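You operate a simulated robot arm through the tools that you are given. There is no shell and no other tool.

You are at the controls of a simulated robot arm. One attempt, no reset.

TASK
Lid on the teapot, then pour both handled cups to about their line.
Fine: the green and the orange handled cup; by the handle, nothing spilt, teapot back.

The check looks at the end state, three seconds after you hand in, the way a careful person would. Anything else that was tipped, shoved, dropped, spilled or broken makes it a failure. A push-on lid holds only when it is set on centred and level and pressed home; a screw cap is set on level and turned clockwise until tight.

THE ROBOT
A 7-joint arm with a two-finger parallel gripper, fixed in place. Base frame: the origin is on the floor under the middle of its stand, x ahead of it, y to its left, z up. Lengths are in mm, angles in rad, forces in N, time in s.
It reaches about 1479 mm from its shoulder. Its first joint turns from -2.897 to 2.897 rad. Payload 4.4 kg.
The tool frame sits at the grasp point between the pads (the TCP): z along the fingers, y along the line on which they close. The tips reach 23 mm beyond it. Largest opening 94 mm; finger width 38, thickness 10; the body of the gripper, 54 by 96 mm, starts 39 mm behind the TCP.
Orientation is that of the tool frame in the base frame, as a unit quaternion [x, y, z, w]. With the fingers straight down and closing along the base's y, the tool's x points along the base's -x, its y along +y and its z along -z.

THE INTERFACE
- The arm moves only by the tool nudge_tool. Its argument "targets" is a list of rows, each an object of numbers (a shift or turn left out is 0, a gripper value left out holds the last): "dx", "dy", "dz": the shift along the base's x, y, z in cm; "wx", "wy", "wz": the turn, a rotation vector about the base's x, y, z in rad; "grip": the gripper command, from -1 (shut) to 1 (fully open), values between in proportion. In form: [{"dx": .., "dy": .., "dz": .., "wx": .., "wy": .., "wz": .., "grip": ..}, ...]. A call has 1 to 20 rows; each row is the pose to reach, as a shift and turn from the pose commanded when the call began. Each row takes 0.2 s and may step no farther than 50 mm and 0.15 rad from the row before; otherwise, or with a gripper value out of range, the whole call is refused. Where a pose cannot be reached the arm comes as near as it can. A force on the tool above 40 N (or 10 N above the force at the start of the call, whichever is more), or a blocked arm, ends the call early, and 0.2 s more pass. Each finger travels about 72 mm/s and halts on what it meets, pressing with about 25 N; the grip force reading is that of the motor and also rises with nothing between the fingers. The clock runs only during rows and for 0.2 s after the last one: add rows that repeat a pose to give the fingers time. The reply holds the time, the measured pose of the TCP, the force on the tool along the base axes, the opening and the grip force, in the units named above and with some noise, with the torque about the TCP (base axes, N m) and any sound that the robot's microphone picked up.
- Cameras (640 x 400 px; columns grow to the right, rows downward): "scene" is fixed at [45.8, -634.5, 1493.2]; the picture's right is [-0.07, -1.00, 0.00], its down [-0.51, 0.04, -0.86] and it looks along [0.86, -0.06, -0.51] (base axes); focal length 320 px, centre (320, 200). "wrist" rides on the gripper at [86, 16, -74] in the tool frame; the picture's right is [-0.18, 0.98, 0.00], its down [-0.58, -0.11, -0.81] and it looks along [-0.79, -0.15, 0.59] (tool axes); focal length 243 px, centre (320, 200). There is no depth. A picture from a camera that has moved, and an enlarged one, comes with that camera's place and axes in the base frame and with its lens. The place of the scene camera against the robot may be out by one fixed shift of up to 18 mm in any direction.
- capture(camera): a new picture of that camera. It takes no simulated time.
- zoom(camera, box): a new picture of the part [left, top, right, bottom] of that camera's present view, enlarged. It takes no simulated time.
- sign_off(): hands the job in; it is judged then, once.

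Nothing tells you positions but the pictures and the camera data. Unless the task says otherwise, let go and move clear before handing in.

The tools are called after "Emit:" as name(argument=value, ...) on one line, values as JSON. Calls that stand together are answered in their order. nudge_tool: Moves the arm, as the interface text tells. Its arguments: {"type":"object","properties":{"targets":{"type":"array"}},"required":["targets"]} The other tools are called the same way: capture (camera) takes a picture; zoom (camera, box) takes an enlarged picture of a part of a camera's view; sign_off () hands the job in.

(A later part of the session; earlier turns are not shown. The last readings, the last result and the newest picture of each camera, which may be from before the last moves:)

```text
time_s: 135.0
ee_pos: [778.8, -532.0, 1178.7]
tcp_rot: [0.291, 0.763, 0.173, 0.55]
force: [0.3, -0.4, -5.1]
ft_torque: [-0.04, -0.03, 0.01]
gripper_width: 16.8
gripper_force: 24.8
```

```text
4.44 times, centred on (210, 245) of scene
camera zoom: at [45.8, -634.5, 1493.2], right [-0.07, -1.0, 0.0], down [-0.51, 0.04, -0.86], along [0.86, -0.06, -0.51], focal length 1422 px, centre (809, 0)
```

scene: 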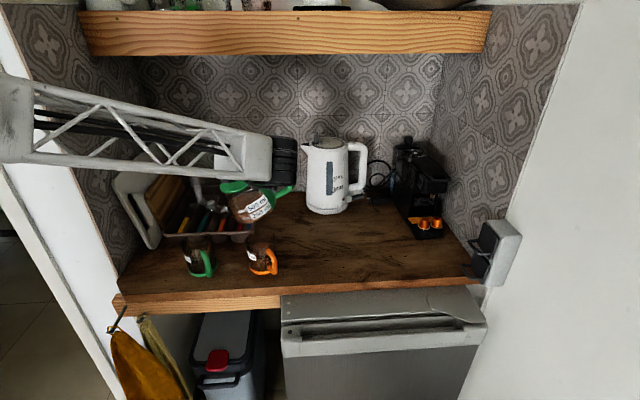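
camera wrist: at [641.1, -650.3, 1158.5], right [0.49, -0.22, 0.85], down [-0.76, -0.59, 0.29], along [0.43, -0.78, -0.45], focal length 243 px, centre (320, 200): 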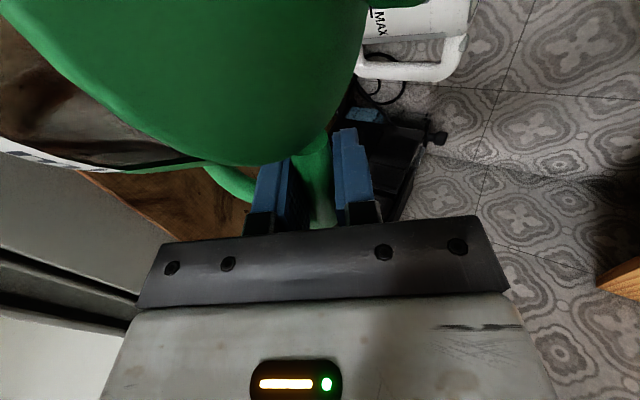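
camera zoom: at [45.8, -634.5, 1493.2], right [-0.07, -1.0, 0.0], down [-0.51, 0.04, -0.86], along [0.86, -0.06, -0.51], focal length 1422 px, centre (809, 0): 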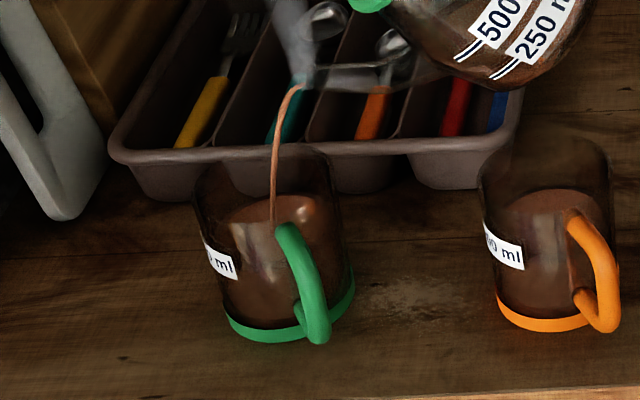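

Level is almost there; tilting back now.

Emit:
nudge_tool(targets=[{"wx": 0.052, "wy": 0.0185, "dx": 0.08, "dy": -0.22, "dz": -0.5}, {"wx": 0.104, "wy": 0.037, "dx": 0.18, "dy": -0.5, "dz": -1.1}, {"wx": 0.155, "wy": 0.055, "dx": 0.3, "dy": -0.8, "dz": -1.8}, {"wx": 0.207, "wy": 0.074, "dx": 0.4, "dy": -1.1, "dz": -2.4}, {"wx": 0.254, "wy": 0.09, "dx": 0.5, "dy": -1.4, "dz": -2.9}, {"wx": 0.254, "wy": 0.09, "dx": 0.5, "dy": -1.4, "dz": -2.9}])

Emit:
zoom(camera="scene", box=[185, 230, 217, 262])

Emit:
zoom(camera="scene", box=[150, 180, 310, 290])

```text
time_s: 136.4
ee_pos: [784.3, -544.7, 1148.7]
tcp_rot: [0.364, 0.759, 0.257, 0.474]
force: [-0.3, 0.2, -4.5]
ft_torque: [-0.14, -0.07, 0.01]
gripper_width: 16.4
gripper_force: 25.3
```

```text
12.50 times, centred on (201, 246) of scene
camera zoom: at [45.8, -634.5, 1493.2], right [-0.07, -1.0, 0.0], down [-0.51, 0.04, -0.86], along [0.86, -0.06, -0.51], focal length 4001 px, centre (1808, -375)
```

zoom: 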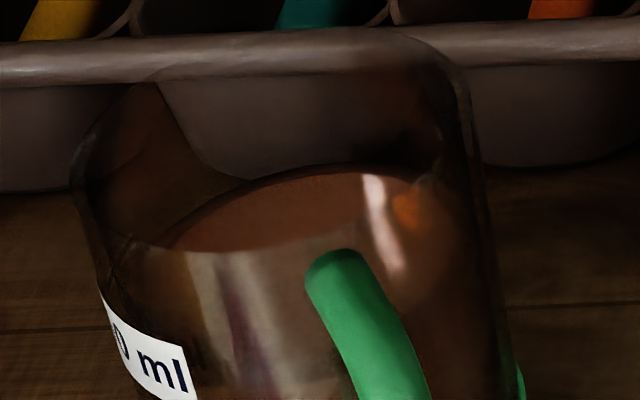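

```text
3.64 times, centred on (230, 235) of scene
camera zoom: at [45.8, -634.5, 1493.2], right [-0.07, -1.0, 0.0], down [-0.51, 0.04, -0.86], along [0.86, -0.06, -0.51], focal length 1164 px, centre (647, 73)
```

zoom: 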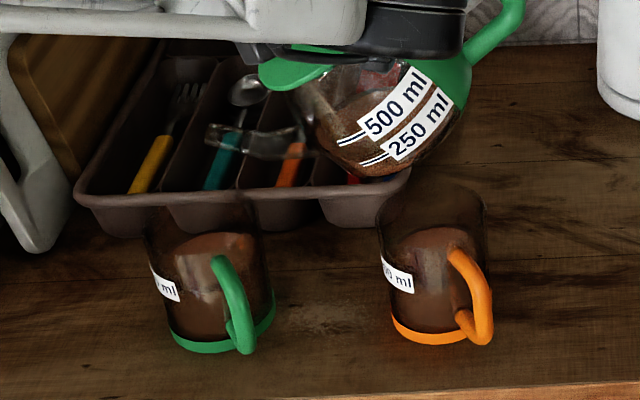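

Both cups now look equal. A few more weight readings to estimate the total poured.

Emit:
nudge_tool(targets=[{"dz": 0}])

Emit:
nudge_tool(targets=[{"dz": 0}])

Emit:
nudge_tool(targets=[{"dz": 0}])

Emit:
nudge_tool(targets=[{"dz": 0}])

Emit:
nudge_tool(targets=[{"dz": 0}])

Emit:
nudge_tool(targets=[{"dz": 0}])

Emit:
nudge_tool(targets=[{"dz": 0}])

Emit:
nudge_tool(targets=[{"dz": 0}])

Emit:
nudge_tool(targets=[{"dz": 0}])

Emit:
nudge_tool(targets=[{"dz": 0}])

Emit:
zoom(camera="scene", box=[180, 225, 228, 285])

Emit:
zoom(camera="scene", box=[245, 225, 293, 285])

```text
time_s: 136.8
ee_pos: [783.9, -544.3, 1149.9]
tcp_rot: [0.365, 0.759, 0.257, 0.474]
force: [-0.1, -0.3, -5.1]
ft_torque: [-0.12, -0.04, 0.02]
gripper_width: 16.9
gripper_force: 24.9
```

```text
time_s: 137.2
ee_pos: [784.2, -545.0, 1150.2]
tcp_rot: [0.365, 0.759, 0.256, 0.474]
force: [0.4, -0.3, -4.5]
ft_torque: [-0.14, -0.03, -0.04]
gripper_width: 16.2
gripper_force: 24.8
```

```text
time_s: 137.6
ee_pos: [785.1, -544.3, 1149.2]
tcp_rot: [0.365, 0.759, 0.256, 0.474]
force: [0.5, -0.2, -5.9]
ft_torque: [-0.17, -0.08, 0.0]
gripper_width: 16.4
gripper_force: 25.2
```

```text
time_s: 138.0
ee_pos: [785.6, -545.3, 1148.7]
tcp_rot: [0.365, 0.759, 0.256, 0.475]
force: [-1.0, -0.5, -4.5]
ft_torque: [-0.12, -0.02, 0.0]
gripper_width: 16.5
gripper_force: 25.4
```

```text
time_s: 138.4
ee_pos: [784.3, -546.1, 1150.2]
tcp_rot: [0.364, 0.759, 0.256, 0.474]
force: [0.5, -1.1, -4.9]
ft_torque: [-0.12, -0.02, 0.0]
gripper_width: 16.8
gripper_force: 25.0
```

```text
time_s: 138.8
ee_pos: [785.3, -545.2, 1149.1]
tcp_rot: [0.364, 0.759, 0.255, 0.475]
force: [0.2, 0.2, -4.8]
ft_torque: [-0.16, -0.01, -0.01]
gripper_width: 16.4
gripper_force: 25.0
```

```text
time_s: 139.2
ee_pos: [784.9, -543.9, 1148.1]
tcp_rot: [0.364, 0.76, 0.255, 0.475]
force: [-0.4, 0.0, -4.9]
ft_torque: [-0.16, -0.04, 0.02]
gripper_width: 16.7
gripper_force: 25.0
```

```text
time_s: 139.6
ee_pos: [785.1, -545.7, 1147.5]
tcp_rot: [0.365, 0.759, 0.256, 0.474]
force: [-0.8, -0.2, -4.7]
ft_torque: [-0.14, -0.05, 0.01]
gripper_width: 16.7
gripper_force: 25.0
```

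```text
time_s: 140.0
ee_pos: [785.6, -544.0, 1148.1]
tcp_rot: [0.364, 0.759, 0.257, 0.475]
force: [-0.7, 0.4, -4.8]
ft_torque: [-0.12, -0.04, 0.02]
gripper_width: 16.5
gripper_force: 24.8
```

```text
time_s: 140.4
ee_pos: [784.3, -545.1, 1148.9]
tcp_rot: [0.365, 0.759, 0.255, 0.475]
force: [0.2, 0.3, -4.8]
ft_torque: [-0.17, -0.09, -0.02]
gripper_width: 16.7
gripper_force: 25.0
```

```text
6.67 times, centred on (204, 255) of scene
camera zoom: at [45.8, -634.5, 1493.2], right [-0.07, -1.0, 0.0], down [-0.51, 0.04, -0.86], along [0.86, -0.06, -0.51], focal length 2134 px, centre (1093, -167)
```

zoom: 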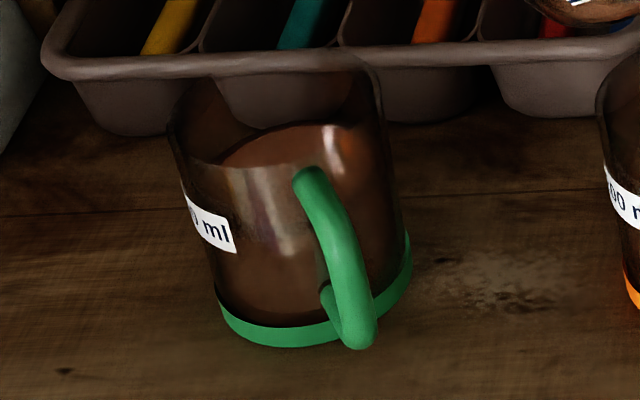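

```text
6.67 times, centred on (269, 255) of scene
camera zoom: at [45.8, -634.5, 1493.2], right [-0.07, -1.0, 0.0], down [-0.51, 0.04, -0.86], along [0.86, -0.06, -0.51], focal length 2134 px, centre (660, -167)
```

zoom: 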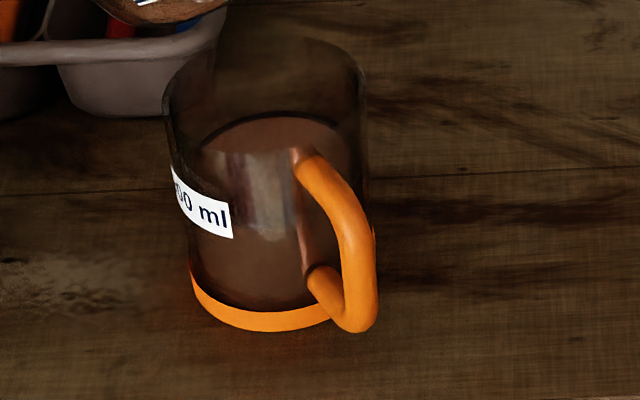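

By weight about 357 ml left the pot, i.e. roughly 180–188 ml per cup. I'll add a small splash (about 12 ml) to each, green first.

Emit:
nudge_tool(targets=[{"wx": -0.06, "wy": -0.021, "dx": -0.12, "dy": 0.35, "dz": 0.7}, {"wx": -0.12, "wy": -0.042, "dx": -0.24, "dy": 0.68, "dz": 1.4}, {"wx": -0.18, "wy": -0.064, "dx": -0.36, "dy": 1.0, "dz": 2.1}, {"wx": -0.235, "wy": -0.083, "dx": -0.46, "dy": 1.3, "dz": 2.7}, {"wx": -0.262, "wy": -0.093, "dx": -0.51, "dy": 1.42, "dz": 3.0}, {"wx": -0.262, "wy": -0.093, "dx": -0.51, "dy": 1.42, "dz": 3.0}, {"wx": -0.262, "wy": -0.093, "dx": -0.51, "dy": 1.42, "dz": 3.0}, {"wx": -0.21, "wy": -0.074, "dx": -0.42, "dy": 1.2, "dz": 2.5}, {"wx": -0.155, "wy": -0.055, "dx": -0.32, "dy": 0.9, "dz": 1.8}, {"wx": -0.1, "wy": -0.035, "dx": -0.2, "dy": 0.6, "dz": 1.1}, {"wx": -0.05, "wy": -0.018, "dx": -0.1, "dy": 0.3, "dz": 0.5}, {"wx": 0}, {"wx": 0}])

Emit:
zoom(camera="scene", box=[185, 230, 217, 262])

Emit:
zoom(camera="scene", box=[150, 180, 310, 290])

```text
time_s: 143.2
ee_pos: [784.4, -545.0, 1150.1]
tcp_rot: [0.365, 0.759, 0.257, 0.474]
force: [0.0, 0.4, -4.8]
ft_torque: [-0.13, -0.07, 0.01]
gripper_width: 16.5
gripper_force: 24.9
```

```text
12.50 times, centred on (201, 246) of scene
camera zoom: at [45.8, -634.5, 1493.2], right [-0.07, -1.0, 0.0], down [-0.51, 0.04, -0.86], along [0.86, -0.06, -0.51], focal length 4001 px, centre (1808, -375)
```

zoom: 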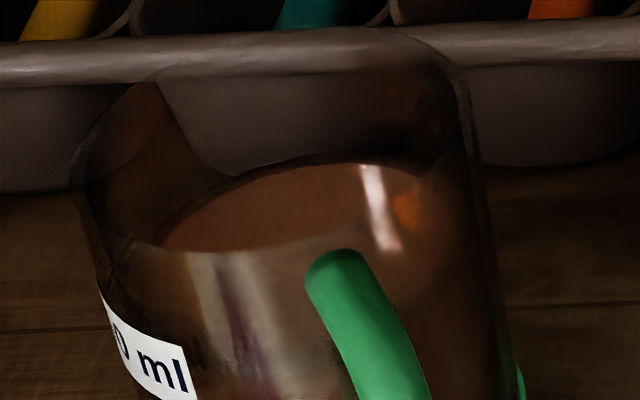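

```text
3.64 times, centred on (230, 235) of scene
camera zoom: at [45.8, -634.5, 1493.2], right [-0.07, -1.0, 0.0], down [-0.51, 0.04, -0.86], along [0.86, -0.06, -0.51], focal length 1164 px, centre (647, 73)
```

zoom: 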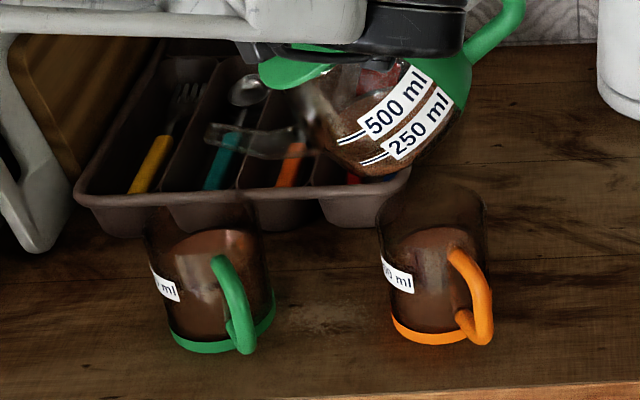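

Green is now at the line. I'll untilt and retrace the path back toward the orange cup for its small top-up.

Emit:
nudge_tool(targets=[{"wx": 0.05, "wy": 0.018, "dx": 0.2, "dy": -0.6, "dz": 0}, {"wx": 0.1, "wy": 0.036, "dx": 0.4, "dy": -1.3, "dz": 0}, {"wx": 0.15, "wy": 0.053, "dx": 0.6, "dy": -2.0, "dz": 0}, {"wx": 0.2, "wy": 0.071, "dx": 0.9, "dy": -2.7, "dz": 0}, {"wx": 0.23, "wy": 0.082, "dx": 1, "dy": -3.3, "dz": 0}, {"wx": 0.23, "wy": 0.082, "dx": 1, "dy": -3.3, "dz": 0}])

Emit:
nudge_tool(targets=[{"wz": -0.03, "dx": -0.3, "dy": -0.9}, {"wz": -0.07, "dx": -0.7, "dy": -1.9}, {"wz": -0.11, "dx": -1.1, "dy": -3}, {"wz": -0.15, "dx": -1.6, "dy": -4.1}, {"wz": -0.18, "dx": -2, "dy": -5.2}, {"wz": -0.18, "dx": -2.4, "dy": -6.2}, {"wz": -0.18, "dx": -2.8, "dy": -7.2}, {"wz": -0.18, "dx": -3, "dy": -7.9}, {"wz": -0.18, "dx": -3, "dy": -7.9}])

Emit:
nudge_tool(targets=[{"wz": -0.03, "dx": -0.4, "dy": -0.8}, {"wz": -0.07, "dx": -0.9, "dy": -1.8}, {"wz": -0.11, "dx": -1.4, "dy": -2.8}, {"wz": -0.15, "dx": -2, "dy": -3.9}, {"wz": -0.165, "dx": -2.6, "dy": -5}, {"wz": -0.165, "dx": -3.2, "dy": -6}, {"wz": -0.165, "dx": -3.7, "dy": -6.8}, {"wz": -0.165, "dx": -3.7, "dy": -6.8}])

Emit:
capture(camera="scene")

```text
time_s: 144.6
ee_pos: [794.3, -578.4, 1149.3]
tcp_rot: [0.428, 0.744, 0.326, 0.397]
force: [-0.5, -0.2, -4.3]
ft_torque: [-0.23, -0.09, 0.01]
gripper_width: 16.5
gripper_force: 25.2
```

```text
time_s: 146.6
ee_pos: [763.5, -657.8, 1149.3]
tcp_rot: [0.491, 0.702, 0.29, 0.426]
force: [0.2, 0.6, -5.1]
ft_torque: [-0.19, -0.01, 0.01]
gripper_width: 16.4
gripper_force: 24.5
```

```text
time_s: 148.4
ee_pos: [727.8, -725.2, 1150.7]
tcp_rot: [0.549, 0.659, 0.252, 0.448]
force: [0.4, -0.1, -3.3]
ft_torque: [-0.19, 0.03, -0.05]
gripper_width: 16.6
gripper_force: 25.1
```

```text
taken
```

scene: 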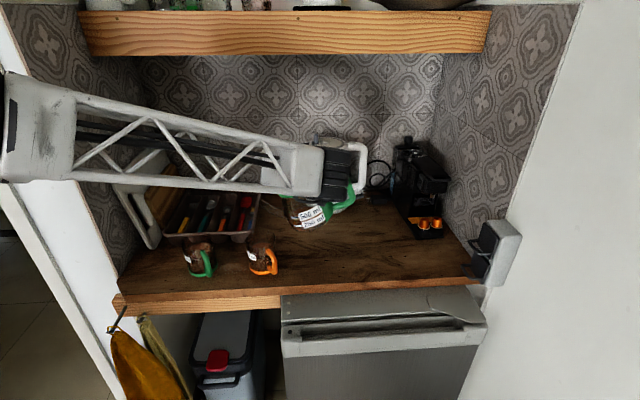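

Emit:
nudge_tool(targets=[{"wx": -0.05, "dy": 0.1, "dz": -0.2}, {"wx": -0.1, "dy": 0.2, "dz": -0.35}, {"wx": -0.15, "dy": 0.3, "dz": -0.5}, {"wx": -0.2, "dy": 0.4, "dz": -0.7}, {"wx": -0.25, "dy": 0.5, "dz": -0.85}, {"wx": -0.274, "dy": 0.6, "dz": -0.9}, {"wx": -0.274, "dy": 0.6, "dz": -0.9}])

Emit:
nudge_tool(targets=[{"wx": -0.045, "dy": 0.5, "dz": 0.65}, {"wx": -0.09, "dy": 1.0, "dz": 1.3}, {"wx": -0.13, "dy": 1.5, "dz": 1.85}, {"wx": -0.16, "dy": 1.9, "dz": 2.3}, {"wx": -0.16, "dy": 1.9, "dz": 2.3}])

Emit:
zoom(camera="scene", box=[210, 190, 330, 290])

```text
time_s: 150.0
ee_pos: [728.1, -718.1, 1139.7]
tcp_rot: [0.481, 0.688, 0.16, 0.519]
force: [0.2, 0.7, -4.4]
ft_torque: [-0.14, 0.0, 0.03]
gripper_width: 16.6
gripper_force: 24.7
```

```text
time_s: 151.2
ee_pos: [726.8, -698.6, 1163.6]
tcp_rot: [0.439, 0.698, 0.105, 0.556]
force: [-0.2, 0.1, -4.8]
ft_torque: [-0.05, 0.02, 0.0]
gripper_width: 16.5
gripper_force: 25.0
```

```text
4.00 times, centred on (270, 240) of scene
camera zoom: at [45.8, -634.5, 1493.2], right [-0.07, -1.0, 0.0], down [-0.51, 0.04, -0.86], along [0.86, -0.06, -0.51], focal length 1280 px, centre (520, 40)
```

zoom: 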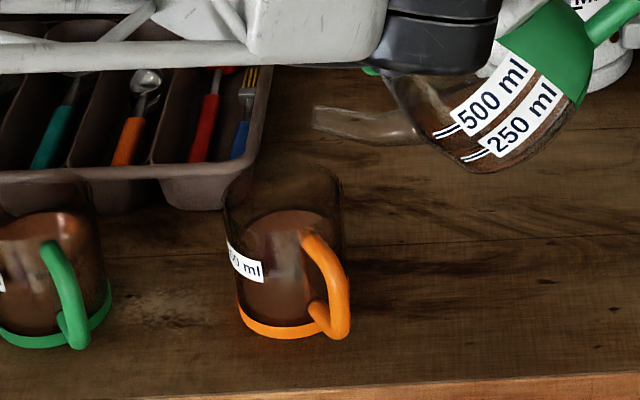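

Emit:
nudge_tool(targets=[{"wx": -0.045, "dy": 0.9, "dz": 0.55}, {"wx": -0.085, "dy": 1.5, "dz": 1.05}, {"wx": -0.105, "dy": 1.8, "dz": 1.3}, {"wx": -0.105, "dy": 1.8, "dz": 1.3}, {"wx": -0.105, "dy": 1.8, "dz": 1.3}])

Emit:
zoom(camera="scene", box=[210, 190, 330, 290])

Emit:
zoom(camera="scene", box=[252, 230, 284, 262])

```text
time_s: 152.4
ee_pos: [727.4, -681.0, 1176.2]
tcp_rot: [0.409, 0.703, 0.067, 0.578]
force: [0.0, 0.1, -4.4]
ft_torque: [-0.01, 0.03, 0.0]
gripper_width: 16.4
gripper_force: 25.4
```

```text
4.00 times, centred on (270, 240) of scene
camera zoom: at [45.8, -634.5, 1493.2], right [-0.07, -1.0, 0.0], down [-0.51, 0.04, -0.86], along [0.86, -0.06, -0.51], focal length 1280 px, centre (520, 40)
```

zoom: 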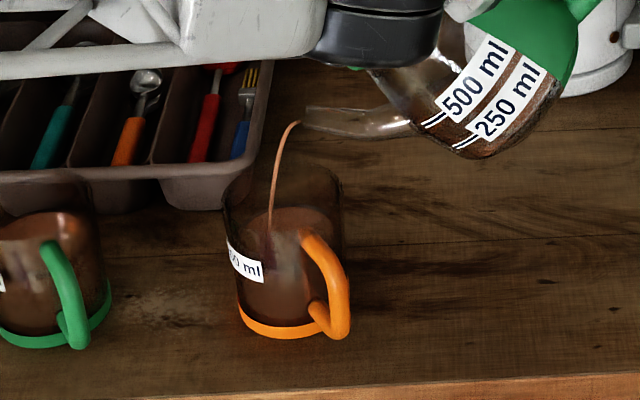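

```text
12.50 times, centred on (268, 246) of scene
camera zoom: at [45.8, -634.5, 1493.2], right [-0.07, -1.0, 0.0], down [-0.51, 0.04, -0.86], along [0.86, -0.06, -0.51], focal length 4001 px, centre (970, -375)
```

zoom: 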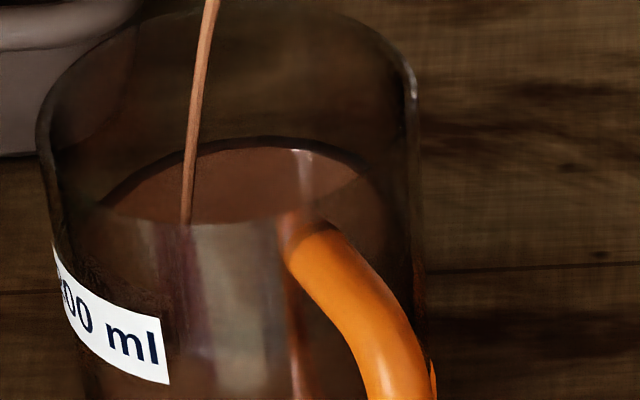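

Orange has risen to the line; tilting back now.

Emit:
nudge_tool(targets=[{"wx": 0.06, "dy": -0.8, "dz": -0.6}, {"wx": 0.12, "dy": -1.6, "dz": -1.2}, {"wx": 0.18, "dy": -2.3, "dz": -1.8}, {"wx": 0.24, "dy": -3.0, "dz": -2.4}, {"wx": 0.29, "dy": -3.5, "dz": -2.8}, {"wx": 0.29, "dy": -3.5, "dz": -2.8}])

Emit:
zoom(camera="scene", box=[252, 230, 284, 262])

Emit:
zoom(camera="scene", box=[170, 190, 330, 290])

```text
time_s: 153.8
ee_pos: [727.2, -716.6, 1147.8]
tcp_rot: [0.489, 0.685, 0.169, 0.512]
force: [0.1, -0.9, -4.9]
ft_torque: [-0.12, 0.0, -0.02]
gripper_width: 16.4
gripper_force: 25.1
```

```text
12.50 times, centred on (268, 246) of scene
camera zoom: at [45.8, -634.5, 1493.2], right [-0.07, -1.0, 0.0], down [-0.51, 0.04, -0.86], along [0.86, -0.06, -0.51], focal length 4001 px, centre (970, -375)
```

zoom: 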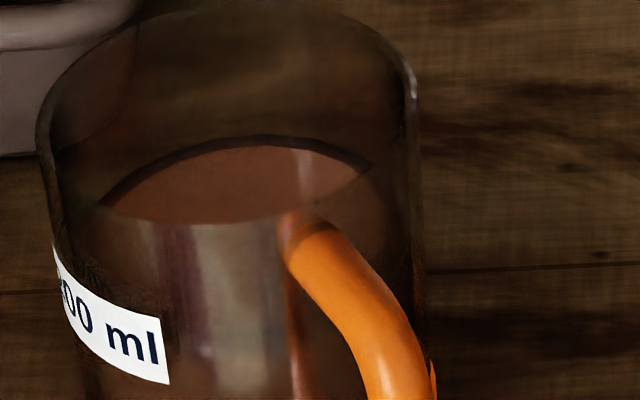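

```text
4.00 times, centred on (250, 240) of scene
camera zoom: at [45.8, -634.5, 1493.2], right [-0.07, -1.0, 0.0], down [-0.51, 0.04, -0.86], along [0.86, -0.06, -0.51], focal length 1280 px, centre (600, 40)
```

zoom: 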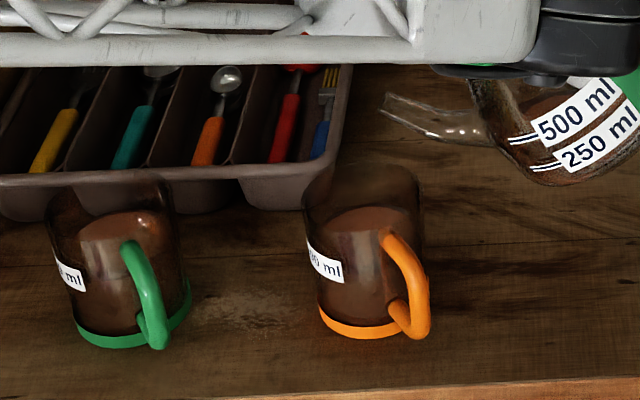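

Both cups now read the same against their labels, with nothing spilt. Now I bring the pot upright and retrace the path back to its place.

Emit:
nudge_tool(targets=[{"wx": 0.06, "dy": -0.4}, {"wx": 0.13, "dy": -0.8}, {"wx": 0.2, "dy": -1.2}, {"wx": 0.27, "dy": -1.6}, {"wx": 0.34, "dy": -2}, {"wx": 0.41, "dy": -2.3}, {"wx": 0.48, "dy": -2.5}, {"wx": 0.55, "dy": -2.6}, {"wx": 0.602, "dy": -2.6}, {"wx": 0.602, "dy": -2.6}])

Emit:
nudge_tool(targets=[{"wz": -0.05, "dx": -0.4, "dy": -0.2, "dz": -0.4}, {"wz": -0.1, "dx": -0.8, "dy": -0.5, "dz": -0.8}, {"wz": -0.15, "dx": -1.2, "dy": -0.9, "dz": -1.2}, {"wz": -0.2, "dx": -1.6, "dy": -1.4, "dz": -1.6}, {"wz": -0.25, "dx": -2, "dy": -1.9, "dz": -2}, {"wz": -0.3, "dx": -2.4, "dy": -2.4, "dz": -2.4}, {"wz": -0.35, "dx": -2.8, "dy": -2.9, "dz": -2.8}, {"wz": -0.4, "dx": -3.1, "dy": -3.4, "dz": -3.2}, {"wz": -0.4, "dx": -3.1, "dy": -3.4, "dz": -3.2}])

Emit:
capture(camera="scene")

```text
time_s: 156.0
ee_pos: [727.5, -743.0, 1148.7]
tcp_rot: [0.619, 0.604, 0.365, 0.344]
force: [0.4, 1.4, -3.9]
ft_torque: [-0.28, 0.01, -0.01]
gripper_width: 16.5
gripper_force: 25.0
```

```text
time_s: 158.0
ee_pos: [695.6, -776.0, 1116.1]
tcp_rot: [0.727, 0.47, 0.288, 0.41]
force: [0.1, -0.9, -2.5]
ft_torque: [-0.28, 0.15, 0.0]
gripper_width: 16.4
gripper_force: 24.6
```

```text
taken
```

scene: 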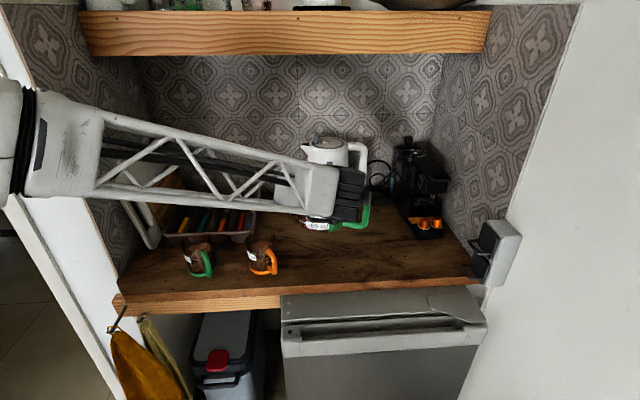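

Emit:
nudge_tool(targets=[{"wz": -0.05, "dx": -0.15, "dy": -0.8, "dz": -0.4}, {"wz": -0.1, "dx": -0.3, "dy": -1.6, "dz": -0.9}, {"wz": -0.15, "dx": -0.45, "dy": -2.4, "dz": -1.5}, {"wz": -0.2, "dx": -0.6, "dy": -3.2, "dz": -2.2}, {"wz": -0.25, "dx": -0.75, "dy": -4, "dz": -3}, {"wz": -0.3, "dx": -0.9, "dy": -4.7, "dz": -3.8}, {"wz": -0.35, "dx": -1, "dy": -5.4, "dz": -4.6}, {"wz": -0.4, "dx": -1.1, "dy": -6, "dz": -5.4}, {"wz": -0.426, "dx": -1.13, "dy": -6.4, "dz": -6}, {"wz": -0.426, "dx": -1.13, "dy": -6.4, "dz": -6}])

Emit:
zoom(camera="scene", box=[290, 170, 430, 280])

Emit:
capture(camera="wrist")

```text
time_s: 160.2
ee_pos: [685.8, -841.3, 1054.9]
tcp_rot: [0.809, 0.306, 0.196, 0.463]
force: [-0.4, -0.2, -5.0]
ft_torque: [-0.21, 0.23, -0.03]
gripper_width: 16.5
gripper_force: 24.8
```

```text
3.64 times, centred on (360, 225) of scene
camera zoom: at [45.8, -634.5, 1493.2], right [-0.07, -1.0, 0.0], down [-0.51, 0.04, -0.86], along [0.86, -0.06, -0.51], focal length 1164 px, centre (174, 109)
```

zoom: 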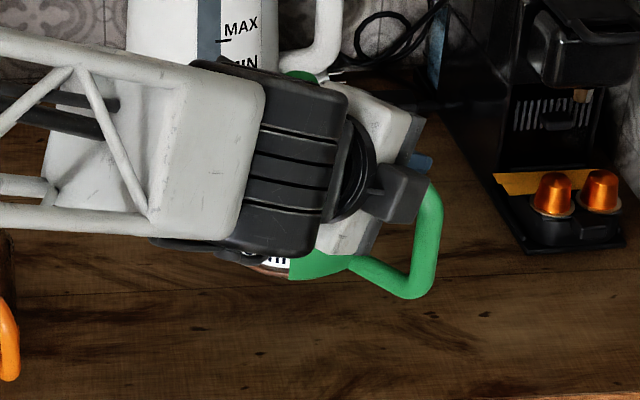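

```text
taken
camera wrist: at [708.7, -742.1, 1111.7], right [0.17, -0.5, 0.85], down [-0.95, 0.16, 0.29], along [-0.28, -0.85, -0.45], focal length 243 px, centre (320, 200)
```

wrist: 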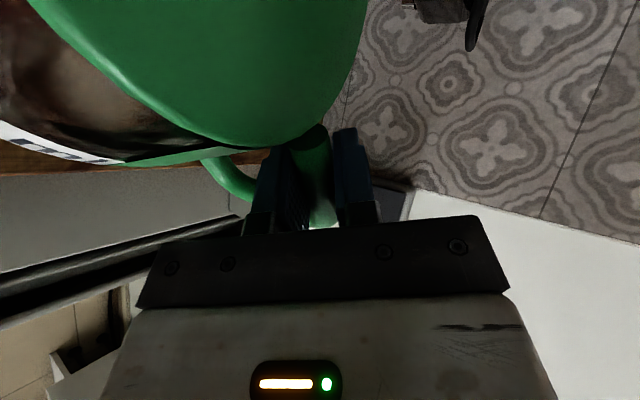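

The pot is above its original spot in the original orientation. Lowering it toward the counter, slowly at the end.

Emit:
nudge_tool(targets=[{"dz": -1.2}, {"dz": -2.5}, {"dz": -3.8}, {"dz": -5}, {"dz": -6}, {"dz": -6.6}, {"dz": -6.6}])

Emit:
zoom(camera="scene", box=[290, 190, 410, 290])

Emit:
capture(camera="wrist")

```text
time_s: 161.8
ee_pos: [684.2, -840.9, 990.3]
tcp_rot: [0.809, 0.306, 0.195, 0.462]
force: [0.6, -0.1, -3.3]
ft_torque: [-0.21, 0.24, 0.01]
gripper_width: 16.3
gripper_force: 25.0
```

```text
4.00 times, centred on (350, 240) of scene
camera zoom: at [45.8, -634.5, 1493.2], right [-0.07, -1.0, 0.0], down [-0.51, 0.04, -0.86], along [0.86, -0.06, -0.51], focal length 1280 px, centre (200, 40)
```

zoom: 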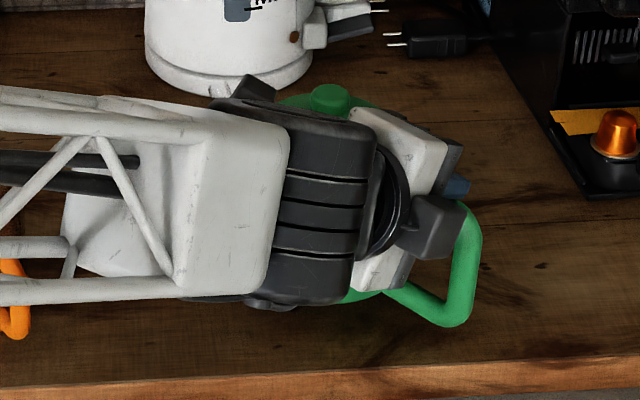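

```text
taken
camera wrist: at [708.3, -741.1, 1046.2], right [0.17, -0.5, 0.85], down [-0.95, 0.16, 0.29], along [-0.28, -0.85, -0.45], focal length 243 px, centre (320, 200)
```

wrist: 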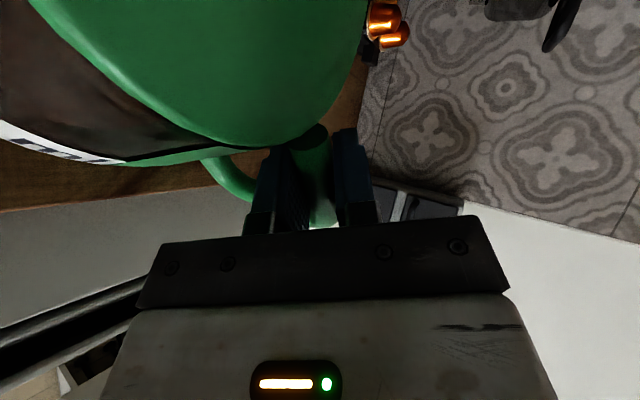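

Emit:
nudge_tool(targets=[{"dz": -0.2}, {"dz": -0.4}, {"dz": -0.6}, {"dz": -0.7}, {"dz": -0.7}])

Emit:
zoom(camera="scene", box=[310, 190, 410, 253])

```text
time_s: 163.0
ee_pos: [684.5, -840.8, 983.1]
tcp_rot: [0.809, 0.306, 0.195, 0.462]
force: [0.1, 0.0, -4.3]
ft_torque: [-0.21, 0.23, -0.02]
gripper_width: 16.6
gripper_force: 24.9
```

```text
6.35 times, centred on (360, 222) of scene
camera zoom: at [45.8, -634.5, 1493.2], right [-0.07, -1.0, 0.0], down [-0.51, 0.04, -0.86], along [0.86, -0.06, -0.51], focal length 2032 px, centre (66, 64)
```

zoom: 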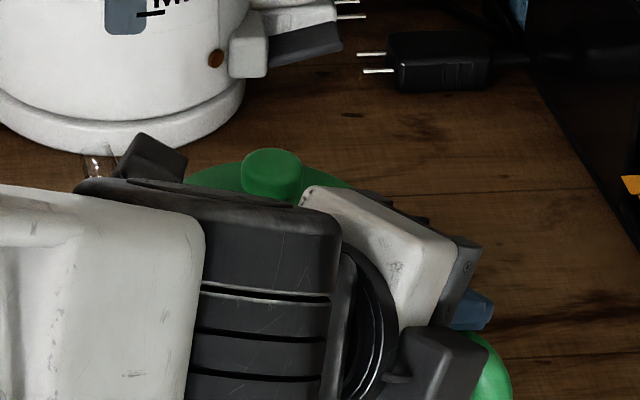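

The pot is hovering a few millimetres up and about 4 mm from its original spot. I'll correct that and set it down gently.

Emit:
nudge_tool(targets=[{"dx": -0.2, "dy": 0.08, "dz": 0}, {"dx": -0.4, "dy": 0.15, "dz": -0.1}, {"dx": -0.4, "dy": 0.15, "dz": -0.2}, {"dx": -0.4, "dy": 0.15, "dz": -0.3}, {"dx": -0.4, "dy": 0.15, "dz": -0.3}])

Emit:
nudge_tool(targets=[{"dz": -0.1}, {"dz": -0.2}, {"dz": -0.2}])

```text
time_s: 164.2
ee_pos: [680.4, -838.3, 980.7]
tcp_rot: [0.81, 0.305, 0.196, 0.462]
force: [-0.8, -0.1, -4.8]
ft_torque: [-0.21, 0.18, 0.0]
gripper_width: 16.4
gripper_force: 25.3
```

```text
time_s: 165.0
ee_pos: [681.4, -839.0, 978.9]
tcp_rot: [0.809, 0.306, 0.195, 0.462]
force: [-0.2, -0.5, -4.7]
ft_torque: [-0.21, 0.24, -0.02]
gripper_width: 16.5
gripper_force: 25.0
```

Emit:
nudge_tool(targets=[{"dz": -0.1}, {"dz": -0.2}, {"dz": -0.2}])

Emit:
nudge_tool(targets=[{"dz": -0.1}, {"dz": -0.15}, {"dz": -0.15}])

```text
time_s: 165.8
ee_pos: [680.9, -840.3, 978.4]
tcp_rot: [0.809, 0.305, 0.196, 0.463]
force: [-0.2, -1.2, 8.0]
ft_torque: [-0.07, 0.02, -0.01]
gripper_width: 16.6
gripper_force: 24.3
```

```text
time_s: 166.6
ee_pos: [681.3, -839.8, 978.2]
tcp_rot: [0.809, 0.305, 0.195, 0.464]
force: [-2.5, -2.3, 27.8]
ft_torque: [0.15, -0.27, 0.08]
gripper_width: 16.6
gripper_force: 24.8
```

The pot is down (I over-pressed slightly). Backing off to neutral before opening.

Emit:
nudge_tool(targets=[{"dz": 0.1}, {"dz": 0.18}, {"dz": 0.18}])

Emit:
zoom(camera="scene", box=[310, 190, 410, 253])

```text
time_s: 167.4
ee_pos: [681.6, -838.5, 978.5]
tcp_rot: [0.809, 0.304, 0.197, 0.464]
force: [-1.9, -9.0, 30.8]
ft_torque: [0.09, -0.13, -0.12]
gripper_width: 16.4
gripper_force: 24.4
```

```text
6.35 times, centred on (360, 222) of scene
camera zoom: at [45.8, -634.5, 1493.2], right [-0.07, -1.0, 0.0], down [-0.51, 0.04, -0.86], along [0.86, -0.06, -0.51], focal length 2032 px, centre (66, 64)
```

zoom: 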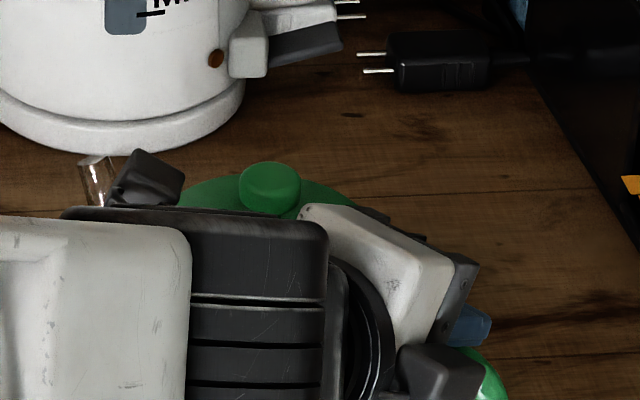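

Emit:
nudge_tool(targets=[{"dz": 0.1}, {"dz": 0.15}, {"dz": 0.15}])

```text
time_s: 168.2
ee_pos: [681.3, -838.8, 978.3]
tcp_rot: [0.809, 0.306, 0.196, 0.462]
force: [-1.3, -10.0, 21.1]
ft_torque: [0.02, 0.07, -0.09]
gripper_width: 16.7
gripper_force: 24.7
```

Emit:
nudge_tool(targets=[{"dz": 0.1, "dy": -0.05}, {"dz": 0.15, "dy": -0.07}, {"dz": 0.15, "dy": -0.07}])

```text
time_s: 169.0
ee_pos: [680.9, -839.4, 979.1]
tcp_rot: [0.81, 0.305, 0.195, 0.462]
force: [3.8, 1.3, 5.6]
ft_torque: [0.28, -0.23, -0.1]
gripper_width: 16.5
gripper_force: 25.5
```

Emit:
nudge_tool(targets=[{"dz": 0.03}, {"dz": 0.04}])

Emit:
nudge_tool(targets=[{"grip": -0.5}, {"grip": -0.3}, {"grip": 0}, {"grip": 0}, {"grip": 0}])

Emit:
zoom(camera="wrist", box=[220, 100, 420, 225])

Emit:
zoom(camera="scene", box=[310, 190, 410, 253])

```text
time_s: 169.6
ee_pos: [679.0, -838.5, 979.2]
tcp_rot: [0.809, 0.306, 0.194, 0.462]
force: [-0.4, 0.1, -4.1]
ft_torque: [-0.21, 0.21, 0.02]
gripper_width: 16.6
gripper_force: 25.2
```

```text
time_s: 170.8
ee_pos: [680.0, -840.4, 980.7]
tcp_rot: [0.809, 0.306, 0.196, 0.462]
force: [0.4, 0.4, -0.5]
ft_torque: [0.0, 0.0, 0.02]
gripper_width: 47.2
gripper_force: 0.1
```

```text
3.20 times, centred on (320, 162) of wrist
camera zoom: at [704.0, -740.0, 1036.2], right [0.17, -0.5, 0.85], down [-0.95, 0.16, 0.29], along [-0.28, -0.85, -0.45], focal length 776 px, centre (320, 320)
```

zoom: 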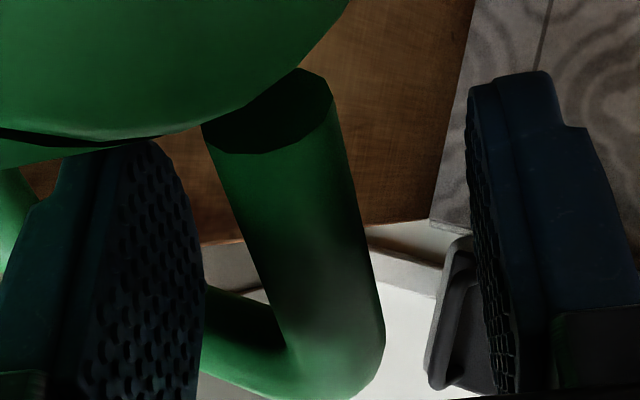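

```text
6.35 times, centred on (360, 222) of scene
camera zoom: at [45.8, -634.5, 1493.2], right [-0.07, -1.0, 0.0], down [-0.51, 0.04, -0.86], along [0.86, -0.06, -0.51], focal length 2032 px, centre (66, 64)
```

zoom: 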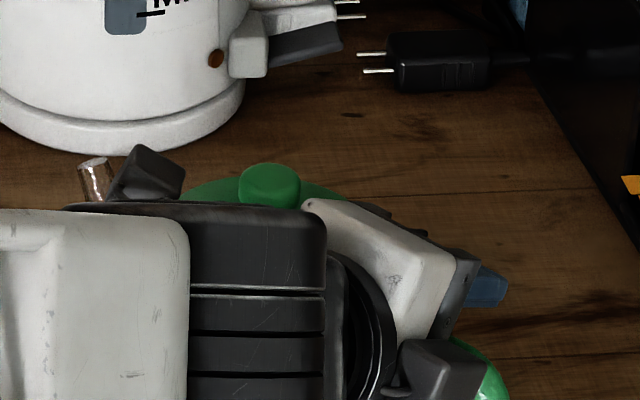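

The pot stands exactly where it was. I'll back the gripper straight out along its approach line and then inspect the lid.

Emit:
nudge_tool(targets=[{"dx": -0.6, "dy": 0.63, "dz": 0.5}, {"dx": -1.8, "dy": 1.9, "dz": 1.5}, {"dx": -3.2, "dy": 3.35, "dz": 2.65}, {"dx": -4.6, "dy": 4.8, "dz": 3.8}, {"dx": -6, "dy": 6.3, "dz": 5}, {"dx": -7.2, "dy": 7.5, "dz": 6.5}, {"dx": -7.2, "dy": 7.5, "dz": 8}, {"dx": -7.2, "dy": 7.5, "dz": 8}])

Emit:
capture(camera="scene")

Emit:
zoom(camera="scene", box=[310, 190, 410, 290])

Emit:
capture(camera="wrist")

```text
time_s: 172.6
ee_pos: [608.7, -765.1, 1062.2]
tcp_rot: [0.809, 0.306, 0.195, 0.462]
force: [0.1, 0.3, -0.3]
ft_torque: [0.0, -0.02, -0.01]
gripper_width: 46.9
gripper_force: 0.1
```

```text
taken
```

scene: 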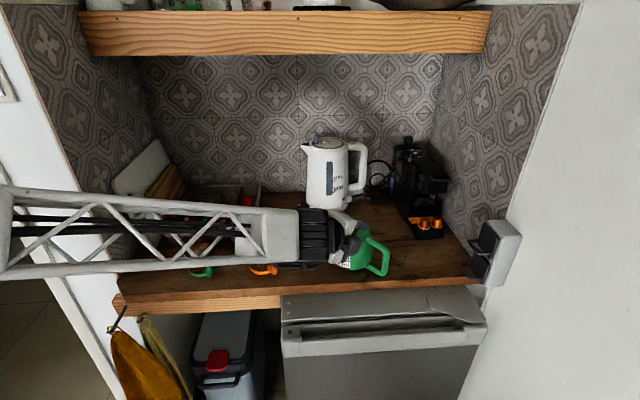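

```text
4.00 times, centred on (360, 240) of scene
camera zoom: at [45.8, -634.5, 1493.2], right [-0.07, -1.0, 0.0], down [-0.51, 0.04, -0.86], along [0.86, -0.06, -0.51], focal length 1280 px, centre (160, 40)
```

zoom: 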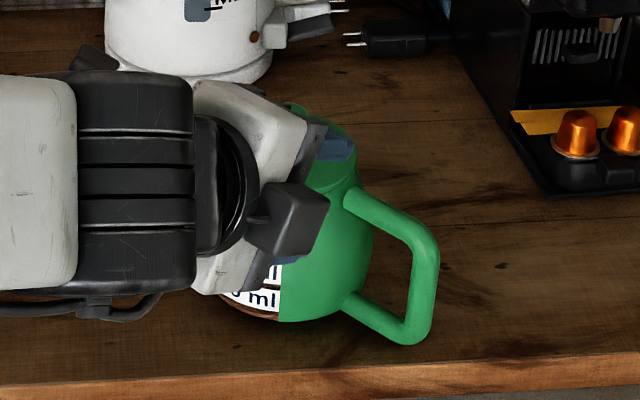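

```text
taken
camera wrist: at [632.3, -665.1, 1116.9], right [0.17, -0.5, 0.85], down [-0.95, 0.16, 0.29], along [-0.28, -0.85, -0.45], focal length 243 px, centre (320, 200)
```

wrist: 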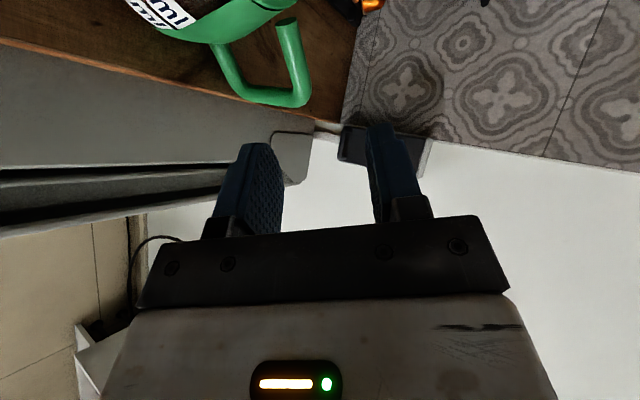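

The gripper is clear of the handle. I'll raise the arm and return the fingers to vertical so I can inspect the pot and cups.

Emit:
nudge_tool(targets=[{"dz": 2, "dx": -0.5, "dy": 0.5}, {"wx": 0.097, "wy": 0.088, "dz": 4, "dx": -1, "dy": 1}, {"wx": 0.194, "wy": 0.177, "dz": 6, "dx": -1, "dy": 1}, {"wx": 0.291, "wy": 0.265, "dz": 8, "dx": -1, "dy": 1}, {"wx": 0.388, "wy": 0.353, "dz": 10, "dx": -1, "dy": 1}, {"wx": 0.485, "wy": 0.442, "dz": 12, "dx": -1, "dy": 1}, {"wx": 0.582, "wy": 0.53, "dz": 14, "dx": -1, "dy": 1}, {"wx": 0.679, "wy": 0.618, "dz": 15, "dx": -1, "dy": 1}, {"wx": 0.773, "wy": 0.706, "dz": 16, "dx": -1, "dy": 1}, {"wx": 0.773, "wy": 0.706, "dz": 16, "dx": -1, "dy": 1}])

Emit:
capture(camera="scene")

Emit:
zoom(camera="scene", box=[310, 190, 410, 290])

Emit:
zoom(camera="scene", box=[170, 210, 310, 300])

```text
time_s: 174.8
ee_pos: [599.6, -754.7, 1221.9]
tcp_rot: [0.937, 0.348, 0.009, -0.002]
force: [1.1, 0.9, 0.1]
ft_torque: [-0.01, 0.0, -0.04]
gripper_width: 46.7
gripper_force: 0.1
```

```text
taken
```

scene: 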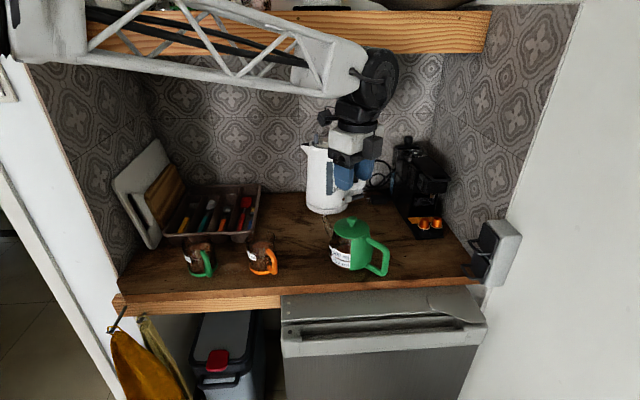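

```text
4.00 times, centred on (360, 240) of scene
camera zoom: at [45.8, -634.5, 1493.2], right [-0.07, -1.0, 0.0], down [-0.51, 0.04, -0.86], along [0.86, -0.06, -0.51], focal length 1280 px, centre (160, 40)
```

zoom: 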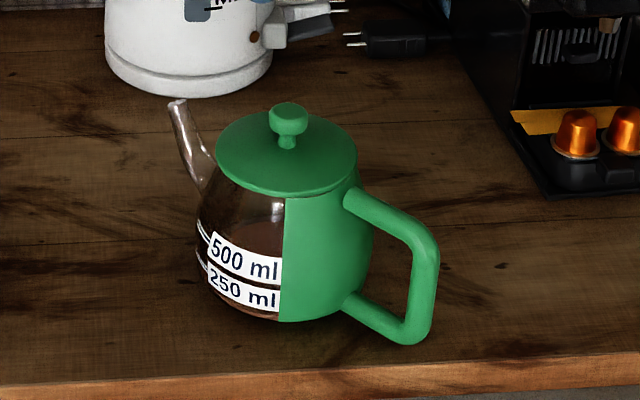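

```text
4.44 times, centred on (240, 255) of scene
camera zoom: at [45.8, -634.5, 1493.2], right [-0.07, -1.0, 0.0], down [-0.51, 0.04, -0.86], along [0.86, -0.06, -0.51], focal length 1422 px, centre (676, -44)
```

zoom: 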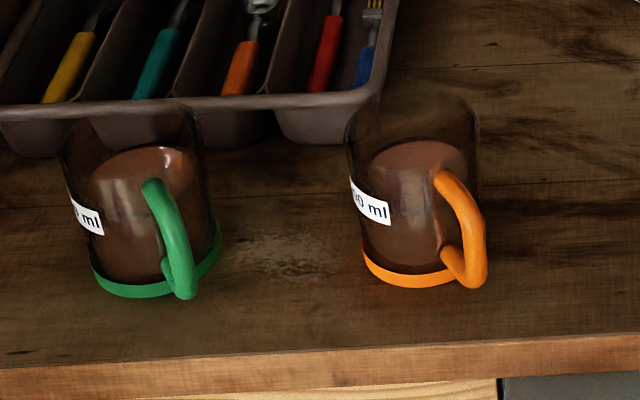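

The teapot is back, lid on; both cups look equally filled. I'll check the lid closely and use the wrist camera to compare the tea with the printed lines.

Emit:
zoom(camera="scene", box=[310, 190, 410, 253])

Emit:
zoom(camera="scene", box=[320, 200, 400, 250])

Emit:
capture(camera="wrist")

```text
6.35 times, centred on (360, 222) of scene
camera zoom: at [45.8, -634.5, 1493.2], right [-0.07, -1.0, 0.0], down [-0.51, 0.04, -0.86], along [0.86, -0.06, -0.51], focal length 2032 px, centre (66, 64)
```

zoom: 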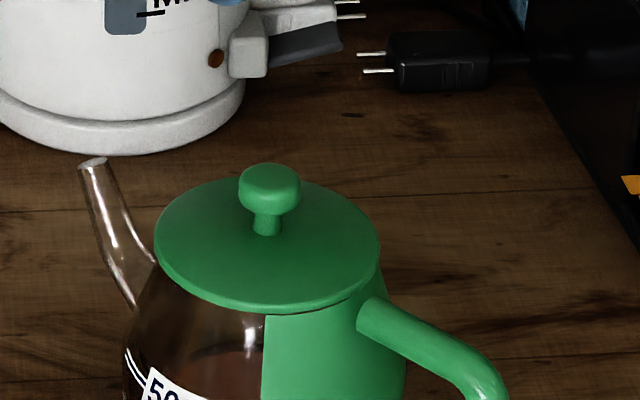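

```text
8.00 times, centred on (360, 225) of scene
camera zoom: at [45.8, -634.5, 1493.2], right [-0.07, -1.0, 0.0], down [-0.51, 0.04, -0.86], along [0.86, -0.06, -0.51], focal length 2561 px, centre (0, 0)
```

zoom: 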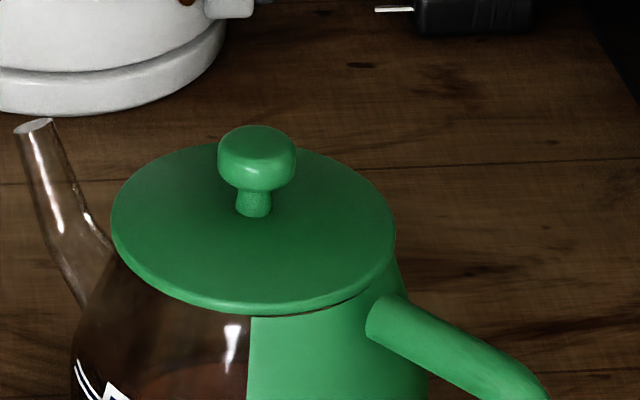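

```text
taken
camera wrist: at [673.1, -711.4, 1298.5], right [0.5, -0.86, 0.0], down [-0.52, -0.31, 0.8], along [-0.69, -0.4, -0.61], focal length 243 px, centre (320, 200)
```

wrist: 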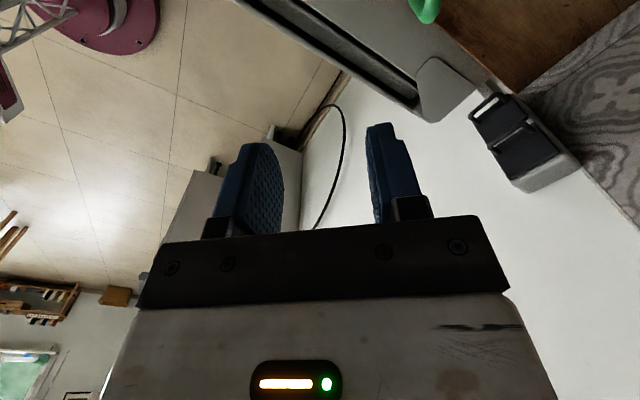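

Emit:
zoom(camera="scene", box=[330, 212, 378, 242])

Emit:
zoom(camera="scene", box=[345, 222, 375, 242])

```text
13.33 times, centred on (354, 227) of scene
camera zoom: at [45.8, -634.5, 1493.2], right [-0.07, -1.0, 0.0], down [-0.51, 0.04, -0.86], along [0.86, -0.06, -0.51], focal length 4268 px, centre (-133, -160)
```

zoom: 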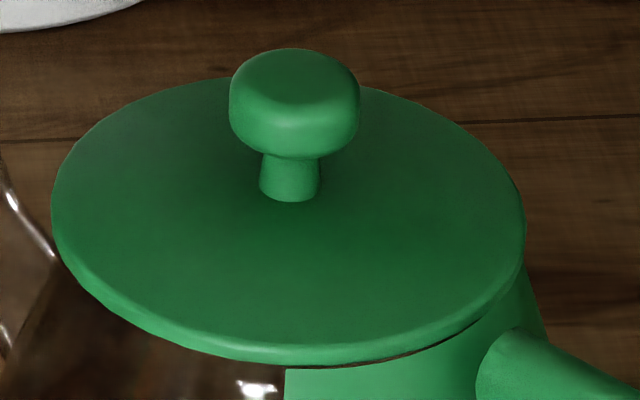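

```text
16.00 times, centred on (360, 232) of scene
camera zoom: at [45.8, -634.5, 1493.2], right [-0.07, -1.0, 0.0], down [-0.51, 0.04, -0.86], along [0.86, -0.06, -0.51], focal length 5121 px, centre (-320, -312)
```

zoom: 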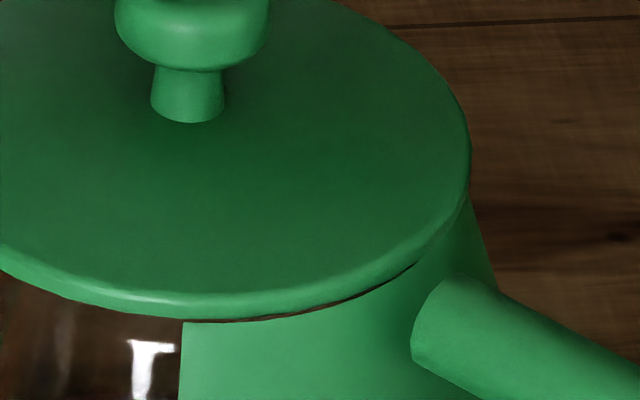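

There is a thin gap under the lid's edge on the handle side, so I'll press the lid home again from the top of the knob. Moving above it with closed fingers.

Emit:
nudge_tool(targets=[{"dx": 2.9, "dy": -0.6, "dz": -1, "grip": -1}, {"dx": 5.8, "dy": -1.2, "dz": -2.5}, {"dx": 8.7, "dy": -1.8, "dz": -5}, {"dx": 11.6, "dy": -2.5, "dz": -7.5}, {"dx": 14.3, "dy": -3.1, "dz": -10}, {"dx": 14.3, "dy": -3.1, "dz": -13}, {"dx": 14.3, "dy": -3.1, "dz": -14.5}, {"dx": 14.3, "dy": -3.1, "dz": -14.5}])

Emit:
zoom(camera="scene", box=[310, 180, 410, 243])

Emit:
capture(camera="wrist")

```text
time_s: 176.6
ee_pos: [741.0, -786.2, 1075.0]
tcp_rot: [0.937, 0.349, 0.008, -0.001]
force: [0.5, -0.1, 0.6]
ft_torque: [0.03, 0.0, 0.0]
gripper_width: 0.3
gripper_force: 24.9
```

```text
6.35 times, centred on (360, 212) of scene
camera zoom: at [45.8, -634.5, 1493.2], right [-0.07, -1.0, 0.0], down [-0.51, 0.04, -0.86], along [0.86, -0.06, -0.51], focal length 2032 px, centre (66, 127)
```

zoom: 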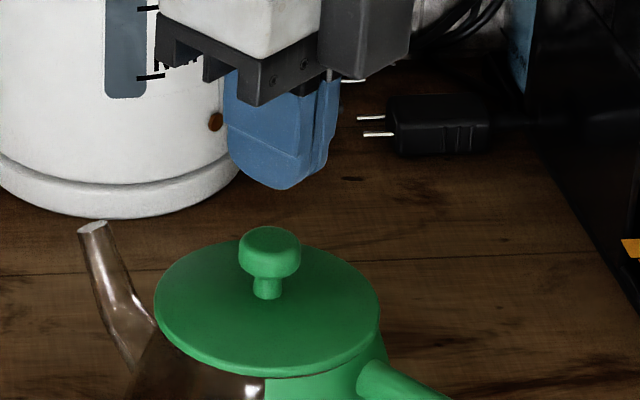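

```text
taken
camera wrist: at [815.8, -742.0, 1153.7], right [0.5, -0.86, 0.0], down [-0.52, -0.3, 0.8], along [-0.69, -0.4, -0.61], focal length 243 px, centre (320, 200)
```

wrist: 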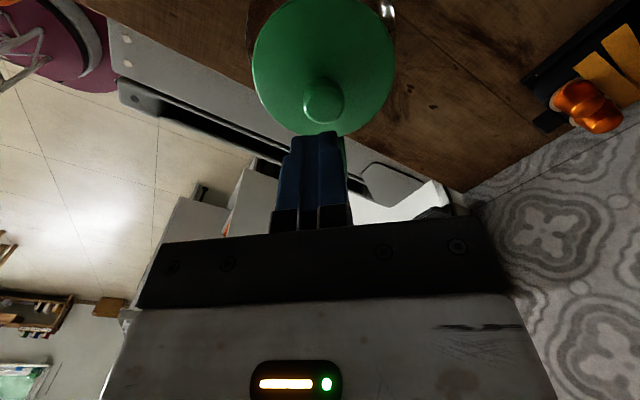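

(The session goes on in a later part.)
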